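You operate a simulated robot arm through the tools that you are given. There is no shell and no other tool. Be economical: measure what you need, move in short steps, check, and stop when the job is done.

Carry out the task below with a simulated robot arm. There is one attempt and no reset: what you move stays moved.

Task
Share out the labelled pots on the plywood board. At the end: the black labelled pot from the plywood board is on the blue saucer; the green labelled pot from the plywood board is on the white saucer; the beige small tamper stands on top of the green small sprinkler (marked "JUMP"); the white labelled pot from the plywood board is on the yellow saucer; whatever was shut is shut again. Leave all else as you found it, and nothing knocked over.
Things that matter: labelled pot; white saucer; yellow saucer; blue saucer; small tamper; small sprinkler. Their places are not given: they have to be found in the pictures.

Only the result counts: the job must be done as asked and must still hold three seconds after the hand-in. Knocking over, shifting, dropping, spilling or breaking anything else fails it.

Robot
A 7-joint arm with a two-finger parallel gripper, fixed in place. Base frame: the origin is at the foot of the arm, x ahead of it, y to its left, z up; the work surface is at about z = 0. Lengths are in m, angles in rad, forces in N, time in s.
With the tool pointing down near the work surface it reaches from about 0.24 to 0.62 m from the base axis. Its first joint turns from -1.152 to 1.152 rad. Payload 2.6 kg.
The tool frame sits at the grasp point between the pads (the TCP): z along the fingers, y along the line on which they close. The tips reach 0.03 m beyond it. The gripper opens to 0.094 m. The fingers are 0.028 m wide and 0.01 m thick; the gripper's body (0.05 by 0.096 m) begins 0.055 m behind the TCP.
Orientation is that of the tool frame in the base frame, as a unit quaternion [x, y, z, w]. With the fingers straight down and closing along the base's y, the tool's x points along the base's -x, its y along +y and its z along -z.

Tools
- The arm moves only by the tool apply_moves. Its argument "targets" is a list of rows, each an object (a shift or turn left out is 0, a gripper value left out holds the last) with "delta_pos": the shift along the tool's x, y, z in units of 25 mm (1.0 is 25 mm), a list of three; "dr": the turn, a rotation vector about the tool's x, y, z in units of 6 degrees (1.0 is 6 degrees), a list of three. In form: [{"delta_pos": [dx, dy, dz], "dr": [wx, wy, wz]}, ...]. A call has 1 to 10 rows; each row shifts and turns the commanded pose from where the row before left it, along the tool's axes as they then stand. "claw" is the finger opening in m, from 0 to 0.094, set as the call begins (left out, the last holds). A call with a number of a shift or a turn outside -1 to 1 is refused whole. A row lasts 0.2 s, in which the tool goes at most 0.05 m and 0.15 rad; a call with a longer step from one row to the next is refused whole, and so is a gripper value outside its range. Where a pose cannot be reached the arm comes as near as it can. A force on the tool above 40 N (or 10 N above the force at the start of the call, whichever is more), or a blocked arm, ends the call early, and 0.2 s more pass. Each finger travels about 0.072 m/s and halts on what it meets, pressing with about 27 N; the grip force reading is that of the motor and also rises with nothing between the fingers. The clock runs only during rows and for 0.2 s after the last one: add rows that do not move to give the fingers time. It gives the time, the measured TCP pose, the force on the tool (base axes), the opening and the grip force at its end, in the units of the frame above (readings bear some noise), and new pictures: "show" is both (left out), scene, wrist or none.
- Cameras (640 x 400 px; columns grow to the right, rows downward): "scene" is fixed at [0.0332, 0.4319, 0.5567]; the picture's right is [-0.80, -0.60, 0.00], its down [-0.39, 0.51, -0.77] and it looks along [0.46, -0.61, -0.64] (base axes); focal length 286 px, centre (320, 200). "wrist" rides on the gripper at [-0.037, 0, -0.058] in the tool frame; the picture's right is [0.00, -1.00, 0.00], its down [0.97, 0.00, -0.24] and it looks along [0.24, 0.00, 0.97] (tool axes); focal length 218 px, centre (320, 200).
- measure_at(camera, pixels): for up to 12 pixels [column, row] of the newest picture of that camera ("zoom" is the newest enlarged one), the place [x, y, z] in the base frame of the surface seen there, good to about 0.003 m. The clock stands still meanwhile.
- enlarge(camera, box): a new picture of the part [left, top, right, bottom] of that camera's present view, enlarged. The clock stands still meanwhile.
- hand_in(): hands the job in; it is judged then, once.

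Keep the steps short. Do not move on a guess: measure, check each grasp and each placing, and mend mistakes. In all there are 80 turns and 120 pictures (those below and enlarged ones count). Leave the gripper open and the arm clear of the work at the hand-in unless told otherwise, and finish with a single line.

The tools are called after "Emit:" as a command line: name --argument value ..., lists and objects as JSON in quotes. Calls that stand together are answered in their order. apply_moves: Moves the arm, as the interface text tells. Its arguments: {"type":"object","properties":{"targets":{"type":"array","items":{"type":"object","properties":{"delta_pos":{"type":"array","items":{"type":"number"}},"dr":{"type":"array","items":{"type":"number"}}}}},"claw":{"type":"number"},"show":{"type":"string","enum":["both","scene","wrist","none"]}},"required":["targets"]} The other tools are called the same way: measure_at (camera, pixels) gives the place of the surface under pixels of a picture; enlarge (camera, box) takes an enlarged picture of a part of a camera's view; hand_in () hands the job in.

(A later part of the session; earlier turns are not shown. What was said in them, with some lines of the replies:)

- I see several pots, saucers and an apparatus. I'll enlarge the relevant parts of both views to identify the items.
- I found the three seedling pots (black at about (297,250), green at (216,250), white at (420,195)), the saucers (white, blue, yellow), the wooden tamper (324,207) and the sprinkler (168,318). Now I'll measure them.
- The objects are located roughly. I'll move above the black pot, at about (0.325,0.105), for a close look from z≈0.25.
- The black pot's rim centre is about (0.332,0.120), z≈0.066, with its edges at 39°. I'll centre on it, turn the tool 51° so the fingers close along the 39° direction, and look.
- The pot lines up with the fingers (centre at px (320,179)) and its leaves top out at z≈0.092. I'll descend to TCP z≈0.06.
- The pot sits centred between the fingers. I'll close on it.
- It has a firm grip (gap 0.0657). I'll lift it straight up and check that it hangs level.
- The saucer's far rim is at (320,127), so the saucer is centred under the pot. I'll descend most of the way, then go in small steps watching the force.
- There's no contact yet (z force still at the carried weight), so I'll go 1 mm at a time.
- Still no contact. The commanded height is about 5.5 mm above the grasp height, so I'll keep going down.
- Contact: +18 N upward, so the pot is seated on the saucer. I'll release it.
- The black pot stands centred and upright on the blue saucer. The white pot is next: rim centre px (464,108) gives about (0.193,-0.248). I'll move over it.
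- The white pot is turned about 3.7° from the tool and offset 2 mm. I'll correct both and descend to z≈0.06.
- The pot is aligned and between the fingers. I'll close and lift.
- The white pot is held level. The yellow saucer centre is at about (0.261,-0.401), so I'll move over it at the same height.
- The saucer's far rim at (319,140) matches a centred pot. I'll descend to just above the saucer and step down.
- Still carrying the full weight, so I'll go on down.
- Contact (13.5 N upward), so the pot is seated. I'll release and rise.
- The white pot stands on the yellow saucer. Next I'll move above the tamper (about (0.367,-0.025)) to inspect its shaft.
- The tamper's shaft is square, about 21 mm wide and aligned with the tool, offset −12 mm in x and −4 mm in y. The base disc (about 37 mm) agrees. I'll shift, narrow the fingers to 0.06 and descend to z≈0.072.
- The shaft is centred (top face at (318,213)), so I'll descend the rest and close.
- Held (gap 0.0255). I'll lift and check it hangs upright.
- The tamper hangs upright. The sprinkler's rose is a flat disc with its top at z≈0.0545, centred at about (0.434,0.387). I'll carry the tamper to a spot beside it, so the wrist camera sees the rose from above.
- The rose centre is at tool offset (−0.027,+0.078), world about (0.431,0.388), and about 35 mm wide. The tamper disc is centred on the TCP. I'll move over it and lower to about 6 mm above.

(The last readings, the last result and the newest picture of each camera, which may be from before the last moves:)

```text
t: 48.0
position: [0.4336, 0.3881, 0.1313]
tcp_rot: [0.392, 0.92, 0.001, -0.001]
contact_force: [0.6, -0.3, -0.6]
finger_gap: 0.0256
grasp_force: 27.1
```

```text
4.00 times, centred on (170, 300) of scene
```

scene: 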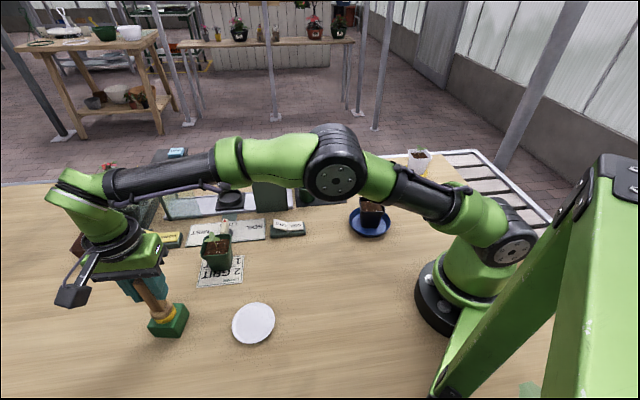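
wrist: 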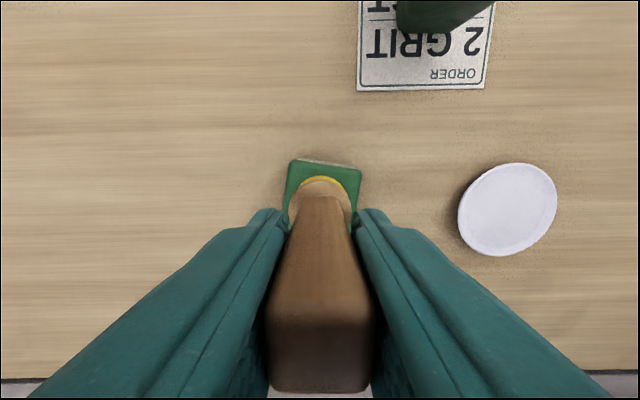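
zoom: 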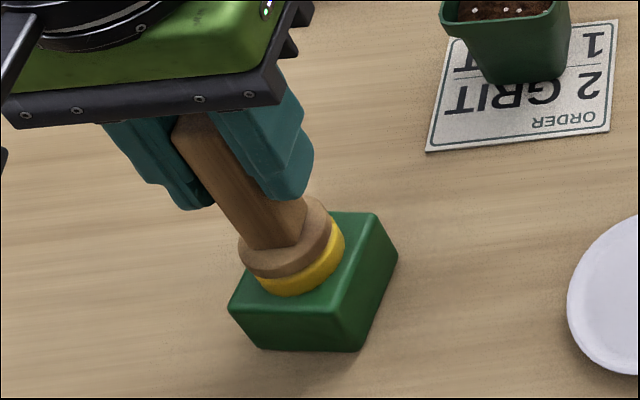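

The tamper disc is just above the rose and concentric. I'll lower it gently until contact.

Emit:
apply_moves --targets '[{"delta_pos": [-0.04, 0, 0.1]}, {}]' --show "none"

Emit:
apply_moves --targets '[{"delta_pos": [0, 0, 0.06]}, {}]' --show "none"

Emit:
apply_moves --targets '[{"delta_pos": [0, 0, 0.05]}, {}]' --show "none"

```text
t: 48.6
position: [0.4339, 0.3881, 0.1295]
tcp_rot: [0.392, 0.92, 0.0, 0.0]
contact_force: [-1.0, 0.4, -0.4]
finger_gap: 0.0253
grasp_force: 27.1
```

```text
t: 49.2
position: [0.4331, 0.387, 0.1303]
tcp_rot: [0.391, 0.92, 0.0, 0.0]
contact_force: [-0.8, 0.7, -0.9]
finger_gap: 0.0256
grasp_force: 26.6
```

```text
t: 49.8
position: [0.4343, 0.387, 0.1289]
tcp_rot: [0.391, 0.92, 0.001, 0.0]
contact_force: [-0.5, -1.1, 4.1]
finger_gap: 0.0253
grasp_force: 26.7
```

Light contact (4 N). I'll check the picture closely before releasing.

Emit:
apply_moves --targets '[{"delta_pos": [0, 0, 0.02]}, {}]' --show "none"

Emit:
enlarge --camera "scene" --box '[140, 280, 200, 340]'

```text
t: 50.4
position: [0.4335, 0.3868, 0.1284]
tcp_rot: [0.391, 0.92, 0.001, 0.0]
contact_force: [-1.6, -2.8, 9.9]
finger_gap: 0.0252
grasp_force: 26.7
```

```text
6.67 times, centred on (170, 310) of scene
```

zoom: 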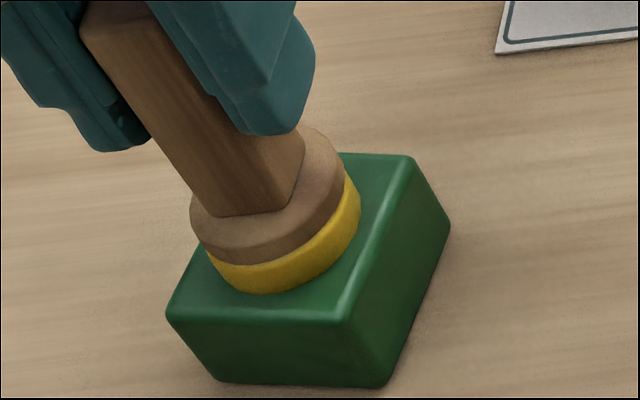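

The disc sits flush and concentric on the rose, so I'll release slowly.

Emit:
apply_moves --targets '[{}, {}, {}, {}]' --claw 0.06 --show "wrist"

```text
t: 51.4
position: [0.433, 0.3867, 0.1281]
tcp_rot: [0.392, 0.92, 0.0, 0.0]
contact_force: [1.1, 0.2, -0.4]
finger_gap: 0.06
grasp_force: 0.0
```

wrist: 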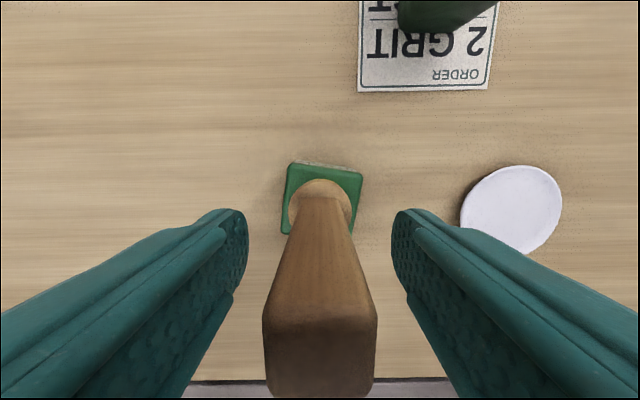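

The tamper stands free. I'll rise straight up clear of it, then go over the green pot (about (0.47,0.223)).

Emit:
apply_moves --targets '[{"delta_pos": [0, 0, -0.5]}, {"delta_pos": [0, 0, -1]}, {"delta_pos": [0, 0, -1]}, {"delta_pos": [0, 0, -1]}, {"delta_pos": [0, 0, -1]}, {"delta_pos": [0, 0, -1]}, {"delta_pos": [0, 0, -0.5]}, {}]' --show "scene"

Emit:
apply_moves --targets '[{"delta_pos": [-0.957, -0.578, 0]}, {"delta_pos": [-0.957, -0.578, 0]}, {"delta_pos": [-0.957, -0.578, 0]}, {"delta_pos": [-0.957, -0.578, 0]}, {"delta_pos": [-0.957, -0.578, 0]}, {"delta_pos": [-0.957, -0.578, 0]}, {}, {}]' --claw 0.094 --show "both"

Emit:
enlarge --camera "wrist" --box '[250, 110, 390, 230]'

```text
t: 53.2
position: [0.4078, 0.399, 0.2626]
tcp_rot: [0.392, 0.92, 0.0, 0.0]
contact_force: [0.1, -0.8, 0.6]
finger_gap: 0.06
grasp_force: 0.1
out of reach, approached as far as the arm can: row 6, 7
```

scene: 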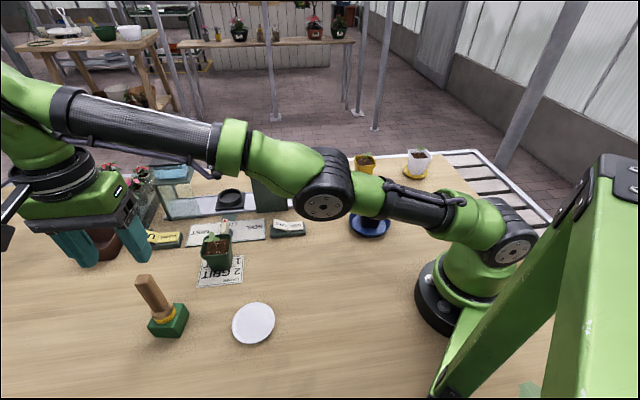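

```text
t: 55.0
position: [0.4445, 0.2358, 0.2647]
tcp_rot: [0.391, 0.92, 0.0, 0.0]
contact_force: [-0.7, -0.2, 1.1]
finger_gap: 0.0939
grasp_force: 0.0
```

scene: 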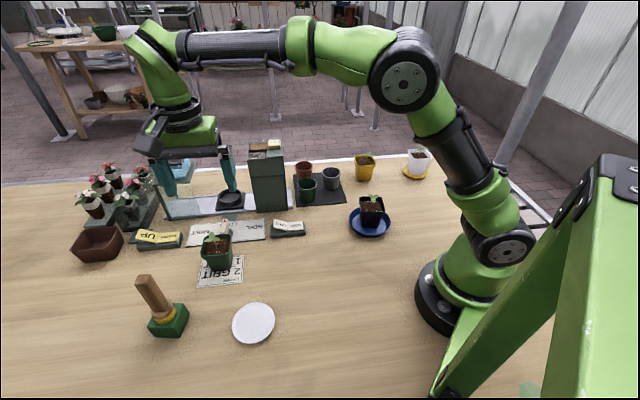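
wrist: 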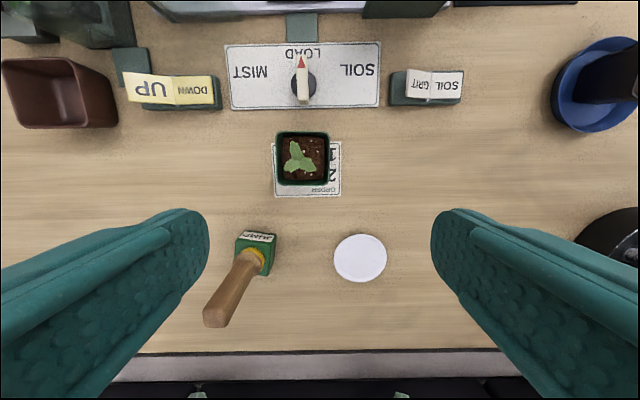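

```text
3.33 times, centred on (320, 170) of wrist
```

zoom: 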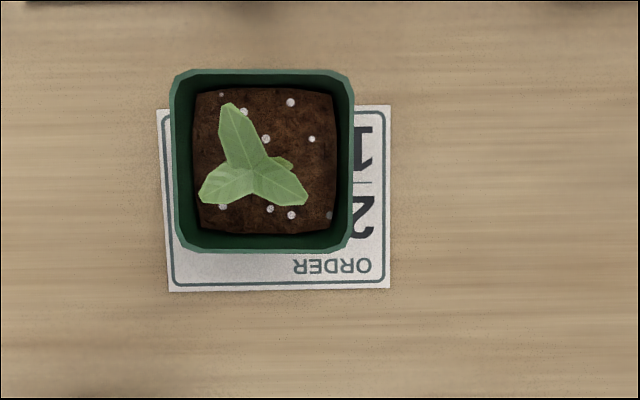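

The tamper still stands on the sprinkler. The green pot is aligned with the tool (0° turn), same size, offset (−0.024,+0.020). I'll shift and descend part-way, then check.

Emit:
apply_moves --targets '[{"delta_pos": [-0.95, 0.8, 0]}, {}, {"delta_pos": [0, 0, 1]}, {"delta_pos": [0, 0, 1]}, {"delta_pos": [0, 0, 1]}, {"delta_pos": [0, 0, 1]}, {"delta_pos": [0, 0, 0.8]}, {}, {}]' --show "wrist"

```text
t: 57.0
position: [0.4756, 0.231, 0.1419]
tcp_rot: [0.392, 0.92, 0.0, 0.0]
contact_force: [-0.7, 0.2, 0.5]
finger_gap: 0.094
grasp_force: 0.0
```

wrist: 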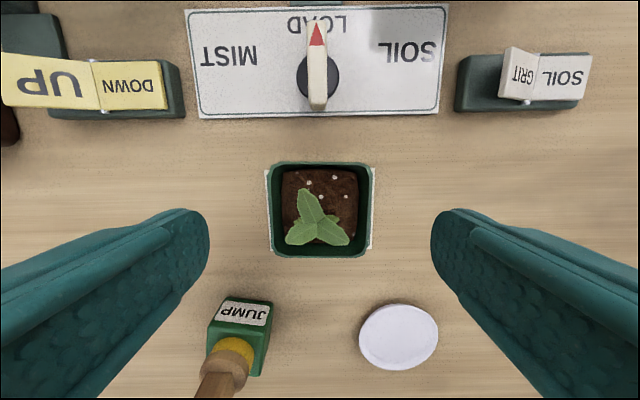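

The rim centre is at (321,210), about 2.5 mm off in x. I'll correct that and descend to z≈0.061.

Emit:
apply_moves --targets '[{"delta_pos": [0.08, -0.03, 0]}, {"delta_pos": [0, 0, 1]}, {"delta_pos": [0, 0, 1]}, {"delta_pos": [0, 0, 1]}, {"delta_pos": [0, 0, 0.2]}, {}, {}]' --show "both"

```text
t: 58.6
position: [0.4757, 0.2329, 0.0614]
tcp_rot: [0.392, 0.92, 0.0, 0.0]
contact_force: [0.3, -0.2, -0.6]
finger_gap: 0.0942
grasp_force: 0.1
```

scene: 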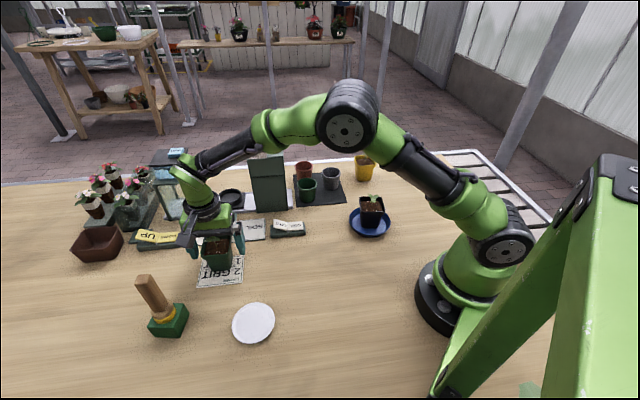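
wrist: 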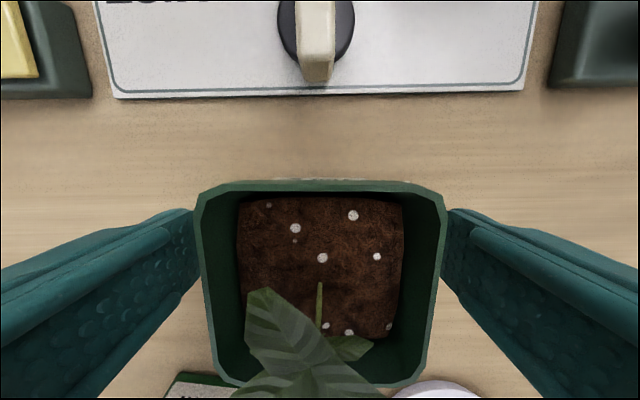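

The pot is centred. I'll close and lift.

Emit:
apply_moves --targets '[{}, {}, {}, {}]' --claw 0.03 --show "none"

Emit:
apply_moves --targets '[{"delta_pos": [0, 0, -0.5]}, {"delta_pos": [0, 0, -1]}, {"delta_pos": [0, 0, -1]}, {"delta_pos": [0, 0, -1]}, {"delta_pos": [0, 0, -1]}, {}, {}]' --show "both"

Emit:
measure_at --camera "scene" --pixels '[[253, 323], [233, 325], [274, 318], [250, 304], [257, 342]]'

```text
t: 59.6
position: [0.4761, 0.2321, 0.0616]
tcp_rot: [0.392, 0.92, 0.0, 0.0]
contact_force: [0.3, 0.6, 0.1]
finger_gap: 0.0658
grasp_force: 27.0
```

```text
t: 61.2
position: [0.4739, 0.2307, 0.1759]
tcp_rot: [0.392, 0.92, 0.0, 0.0]
contact_force: [-0.1, 0.7, -1.8]
finger_gap: 0.0658
grasp_force: 26.5
```

scene: 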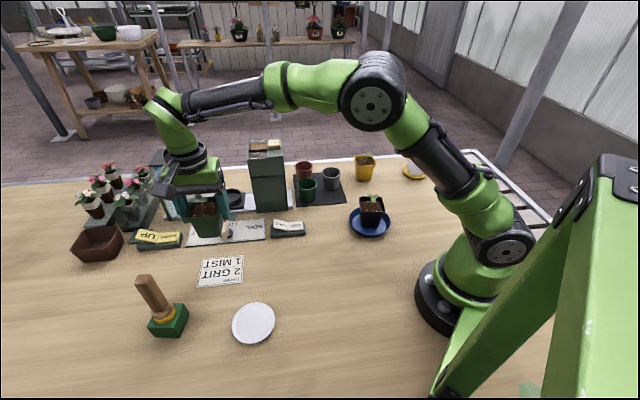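
wrist: 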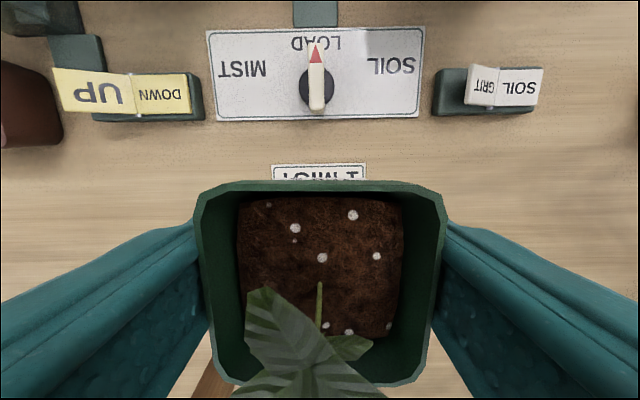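

```text
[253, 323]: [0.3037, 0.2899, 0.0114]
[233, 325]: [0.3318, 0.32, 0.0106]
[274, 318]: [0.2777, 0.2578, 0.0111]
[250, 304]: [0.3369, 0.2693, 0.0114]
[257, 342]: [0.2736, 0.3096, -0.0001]
```

The green pot is held level. The white saucer centre is about (0.304,0.289), and the path keeps about 0.13 m from the tamper. I'll move over it.

Emit:
apply_moves --targets '[{"delta_pos": [0.914, -0.48, 0]}, {"delta_pos": [0.914, -0.48, 0]}, {"delta_pos": [0.914, -0.48, 0]}, {"delta_pos": [0.914, -0.48, 0]}, {"delta_pos": [0.914, -0.48, 0]}, {"delta_pos": [0.914, -0.48, 0]}, {"delta_pos": [0.914, -0.48, 0]}, {}, {}]' --show "both"

```text
t: 63.2
position: [0.3015, 0.2884, 0.1764]
tcp_rot: [0.392, 0.92, 0.001, 0.0]
contact_force: [0.2, 0.0, -1.0]
finger_gap: 0.0657
grasp_force: 26.7
```

scene: 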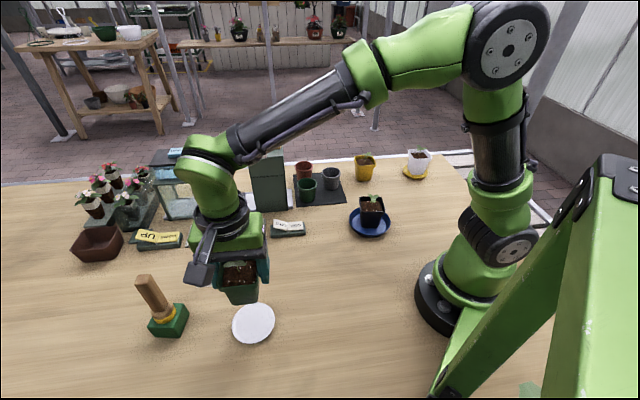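
wrist: 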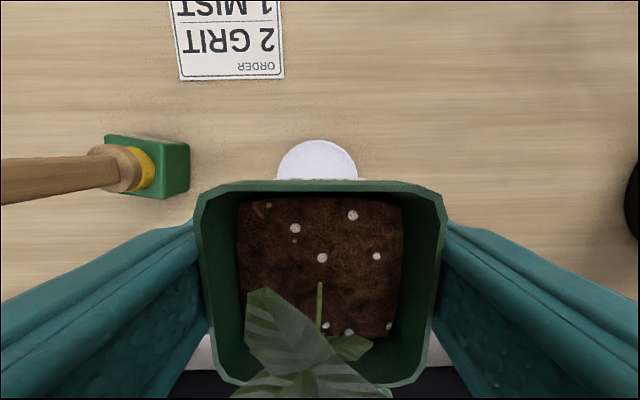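

The saucer is within 2 mm of centre; a small correction, then down to just above it.

Emit:
apply_moves --targets '[{"delta_pos": [-0.07, 0.05, 0.9]}, {"delta_pos": [0, 0, 1]}, {"delta_pos": [0, 0, 1]}, {"delta_pos": [0, 0, 0.8]}, {"delta_pos": [0, 0, 0.25]}, {}]' --show "both"

Emit:
apply_moves --targets '[{"delta_pos": [0, 0, 0.06]}, {}]' --show "none"

Emit:
apply_moves --targets '[{"delta_pos": [0, 0, 0.06]}, {}]' --show "none"

```text
t: 64.6
position: [0.304, 0.2901, 0.0755]
tcp_rot: [0.392, 0.92, 0.001, 0.0]
contact_force: [0.2, 0.5, -1.2]
finger_gap: 0.0655
grasp_force: 27.1
```

scene: 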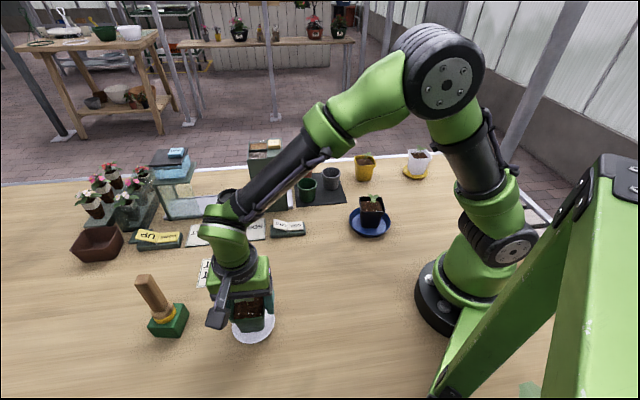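
wrist: 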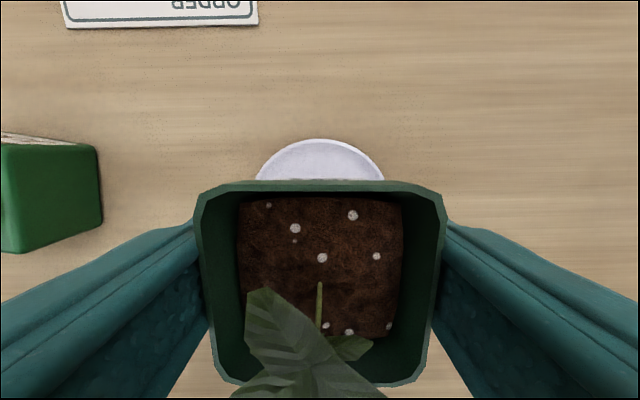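

```text
t: 65.2
position: [0.3055, 0.2894, 0.0741]
tcp_rot: [0.392, 0.92, 0.001, 0.0]
contact_force: [-0.3, -0.4, -1.3]
finger_gap: 0.0658
grasp_force: 27.0
```

```text
t: 65.8
position: [0.3043, 0.2884, 0.0732]
tcp_rot: [0.392, 0.92, 0.0, -0.001]
contact_force: [0.4, 0.5, -1.9]
finger_gap: 0.0658
grasp_force: 27.0
```

No contact yet, so I'll continue stepping down.

Emit:
apply_moves --targets '[{"delta_pos": [0, 0, 0.06]}, {}]' --show "none"

Emit:
apply_moves --targets '[{"delta_pos": [0, 0, 0.05]}, {}]' --show "none"

```text
t: 66.4
position: [0.3049, 0.2887, 0.0711]
tcp_rot: [0.393, 0.92, 0.0, 0.0]
contact_force: [0.3, 1.1, -0.2]
finger_gap: 0.0659
grasp_force: 27.4
```

```text
t: 67.0
position: [0.3051, 0.2888, 0.0716]
tcp_rot: [0.391, 0.92, 0.0, 0.0]
contact_force: [0.2, -0.4, -2.6]
finger_gap: 0.0653
grasp_force: 26.6
```

Emit:
apply_moves --targets '[{"delta_pos": [0, 0, 0.05]}, {}]' --show "none"

```text
t: 67.6
position: [0.3059, 0.2888, 0.0707]
tcp_rot: [0.392, 0.92, 0.001, 0.0]
contact_force: [-1.1, -1.2, 6.5]
finger_gap: 0.0656
grasp_force: 26.8
```

Contact (6.5 N upward), so the pot is seated. I'll release and rise.

Emit:
apply_moves --targets '[{}, {}, {}]' --claw 0.09 --show "none"

Emit:
apply_moves --targets '[{"delta_pos": [0, 0, -0.5]}, {"delta_pos": [0, 0, -1]}, {"delta_pos": [0, 0, -1]}, {"delta_pos": [0, 0, -1]}, {"delta_pos": [0, 0, -1]}, {"delta_pos": [0, 0, -1]}, {"delta_pos": [0, 0, -1]}, {"delta_pos": [0, 0, -1]}, {}]' --show "wrist"

Emit:
apply_moves --targets '[{"delta_pos": [-0.5, -1, 0]}, {"delta_pos": [-0.5, -1, 0]}, {"delta_pos": [-0.5, -1, 0]}, {"delta_pos": [-0.5, -1, 0]}, {"delta_pos": [-0.5, -1, 0]}, {"delta_pos": [-0.5, -1, 0]}, {}, {}, {}]' --show "both"

Emit:
enlarge --camera "scene" --box '[130, 200, 300, 350]'

Emit:
enlarge --camera "scene" --box '[280, 130, 450, 250]'

```text
t: 68.4
position: [0.3049, 0.29, 0.0692]
tcp_rot: [0.392, 0.92, 0.0, 0.0]
contact_force: [0.2, -0.6, -0.1]
finger_gap: 0.09
grasp_force: 0.1
```

```text
t: 70.4
position: [0.3063, 0.2894, 0.2568]
tcp_rot: [0.392, 0.92, 0.0, 0.0]
contact_force: [0.2, -0.3, 0.0]
finger_gap: 0.09
grasp_force: 0.1
```

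wrist: 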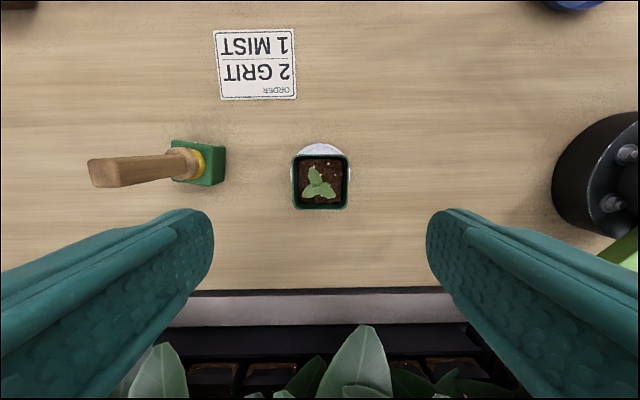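

```text
t: 72.4
position: [0.2497, 0.1326, 0.2587]
tcp_rot: [0.391, 0.92, 0.0, 0.0]
contact_force: [0.2, 0.4, -0.6]
finger_gap: 0.0904
grasp_force: 0.1
```

scene: 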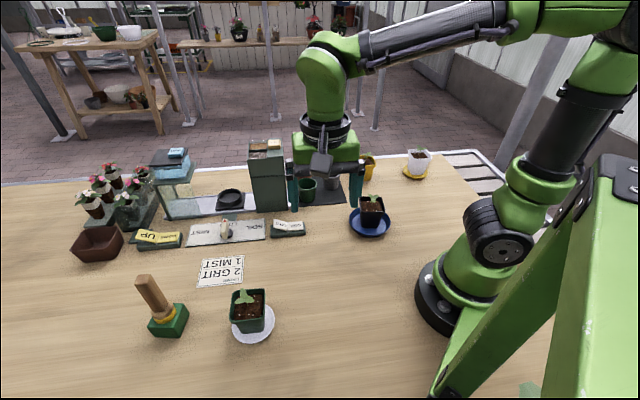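
wrist: 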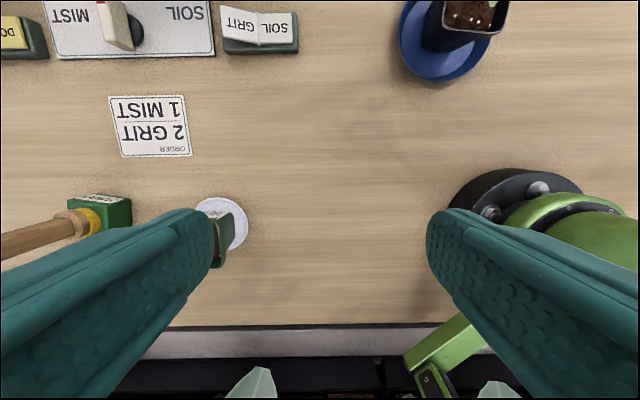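

```text
2.67 times, centred on (215, 275) of scene
```

zoom: 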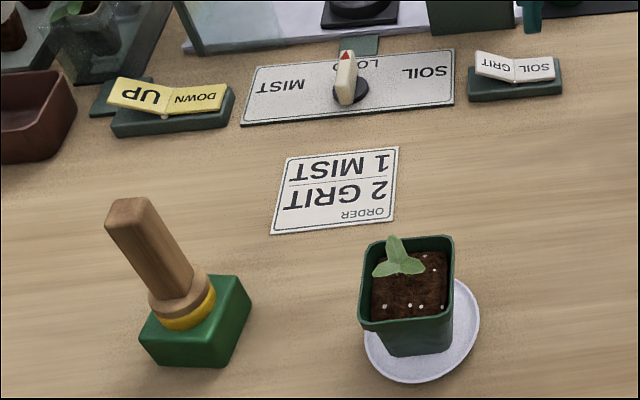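

```text
3.33 times, centred on (365, 190) of scene
```

zoom: 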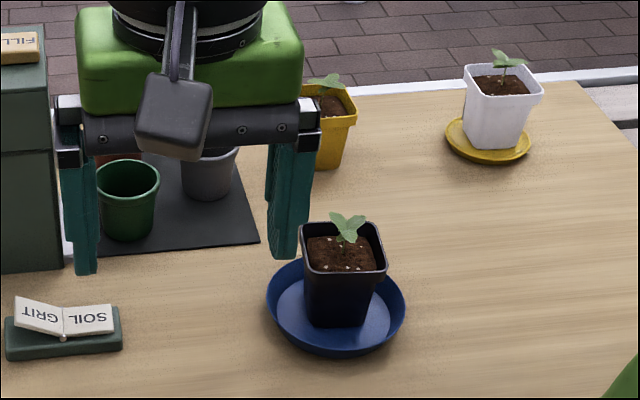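

All three pots stand upright on their saucers, the tamper stands on the sprinkler, and nothing else has moved. The gripper is open and the arm is clear, so I'll hand in.

Emit:
hand_in

```text
The job is handed in.
```

Job handed in: the black pot is on the blue saucer, the green pot on the white saucer, the white pot on the yellow saucer and the tamper stands on the sprinkler; I opened nothing, so there was nothing to shut again.
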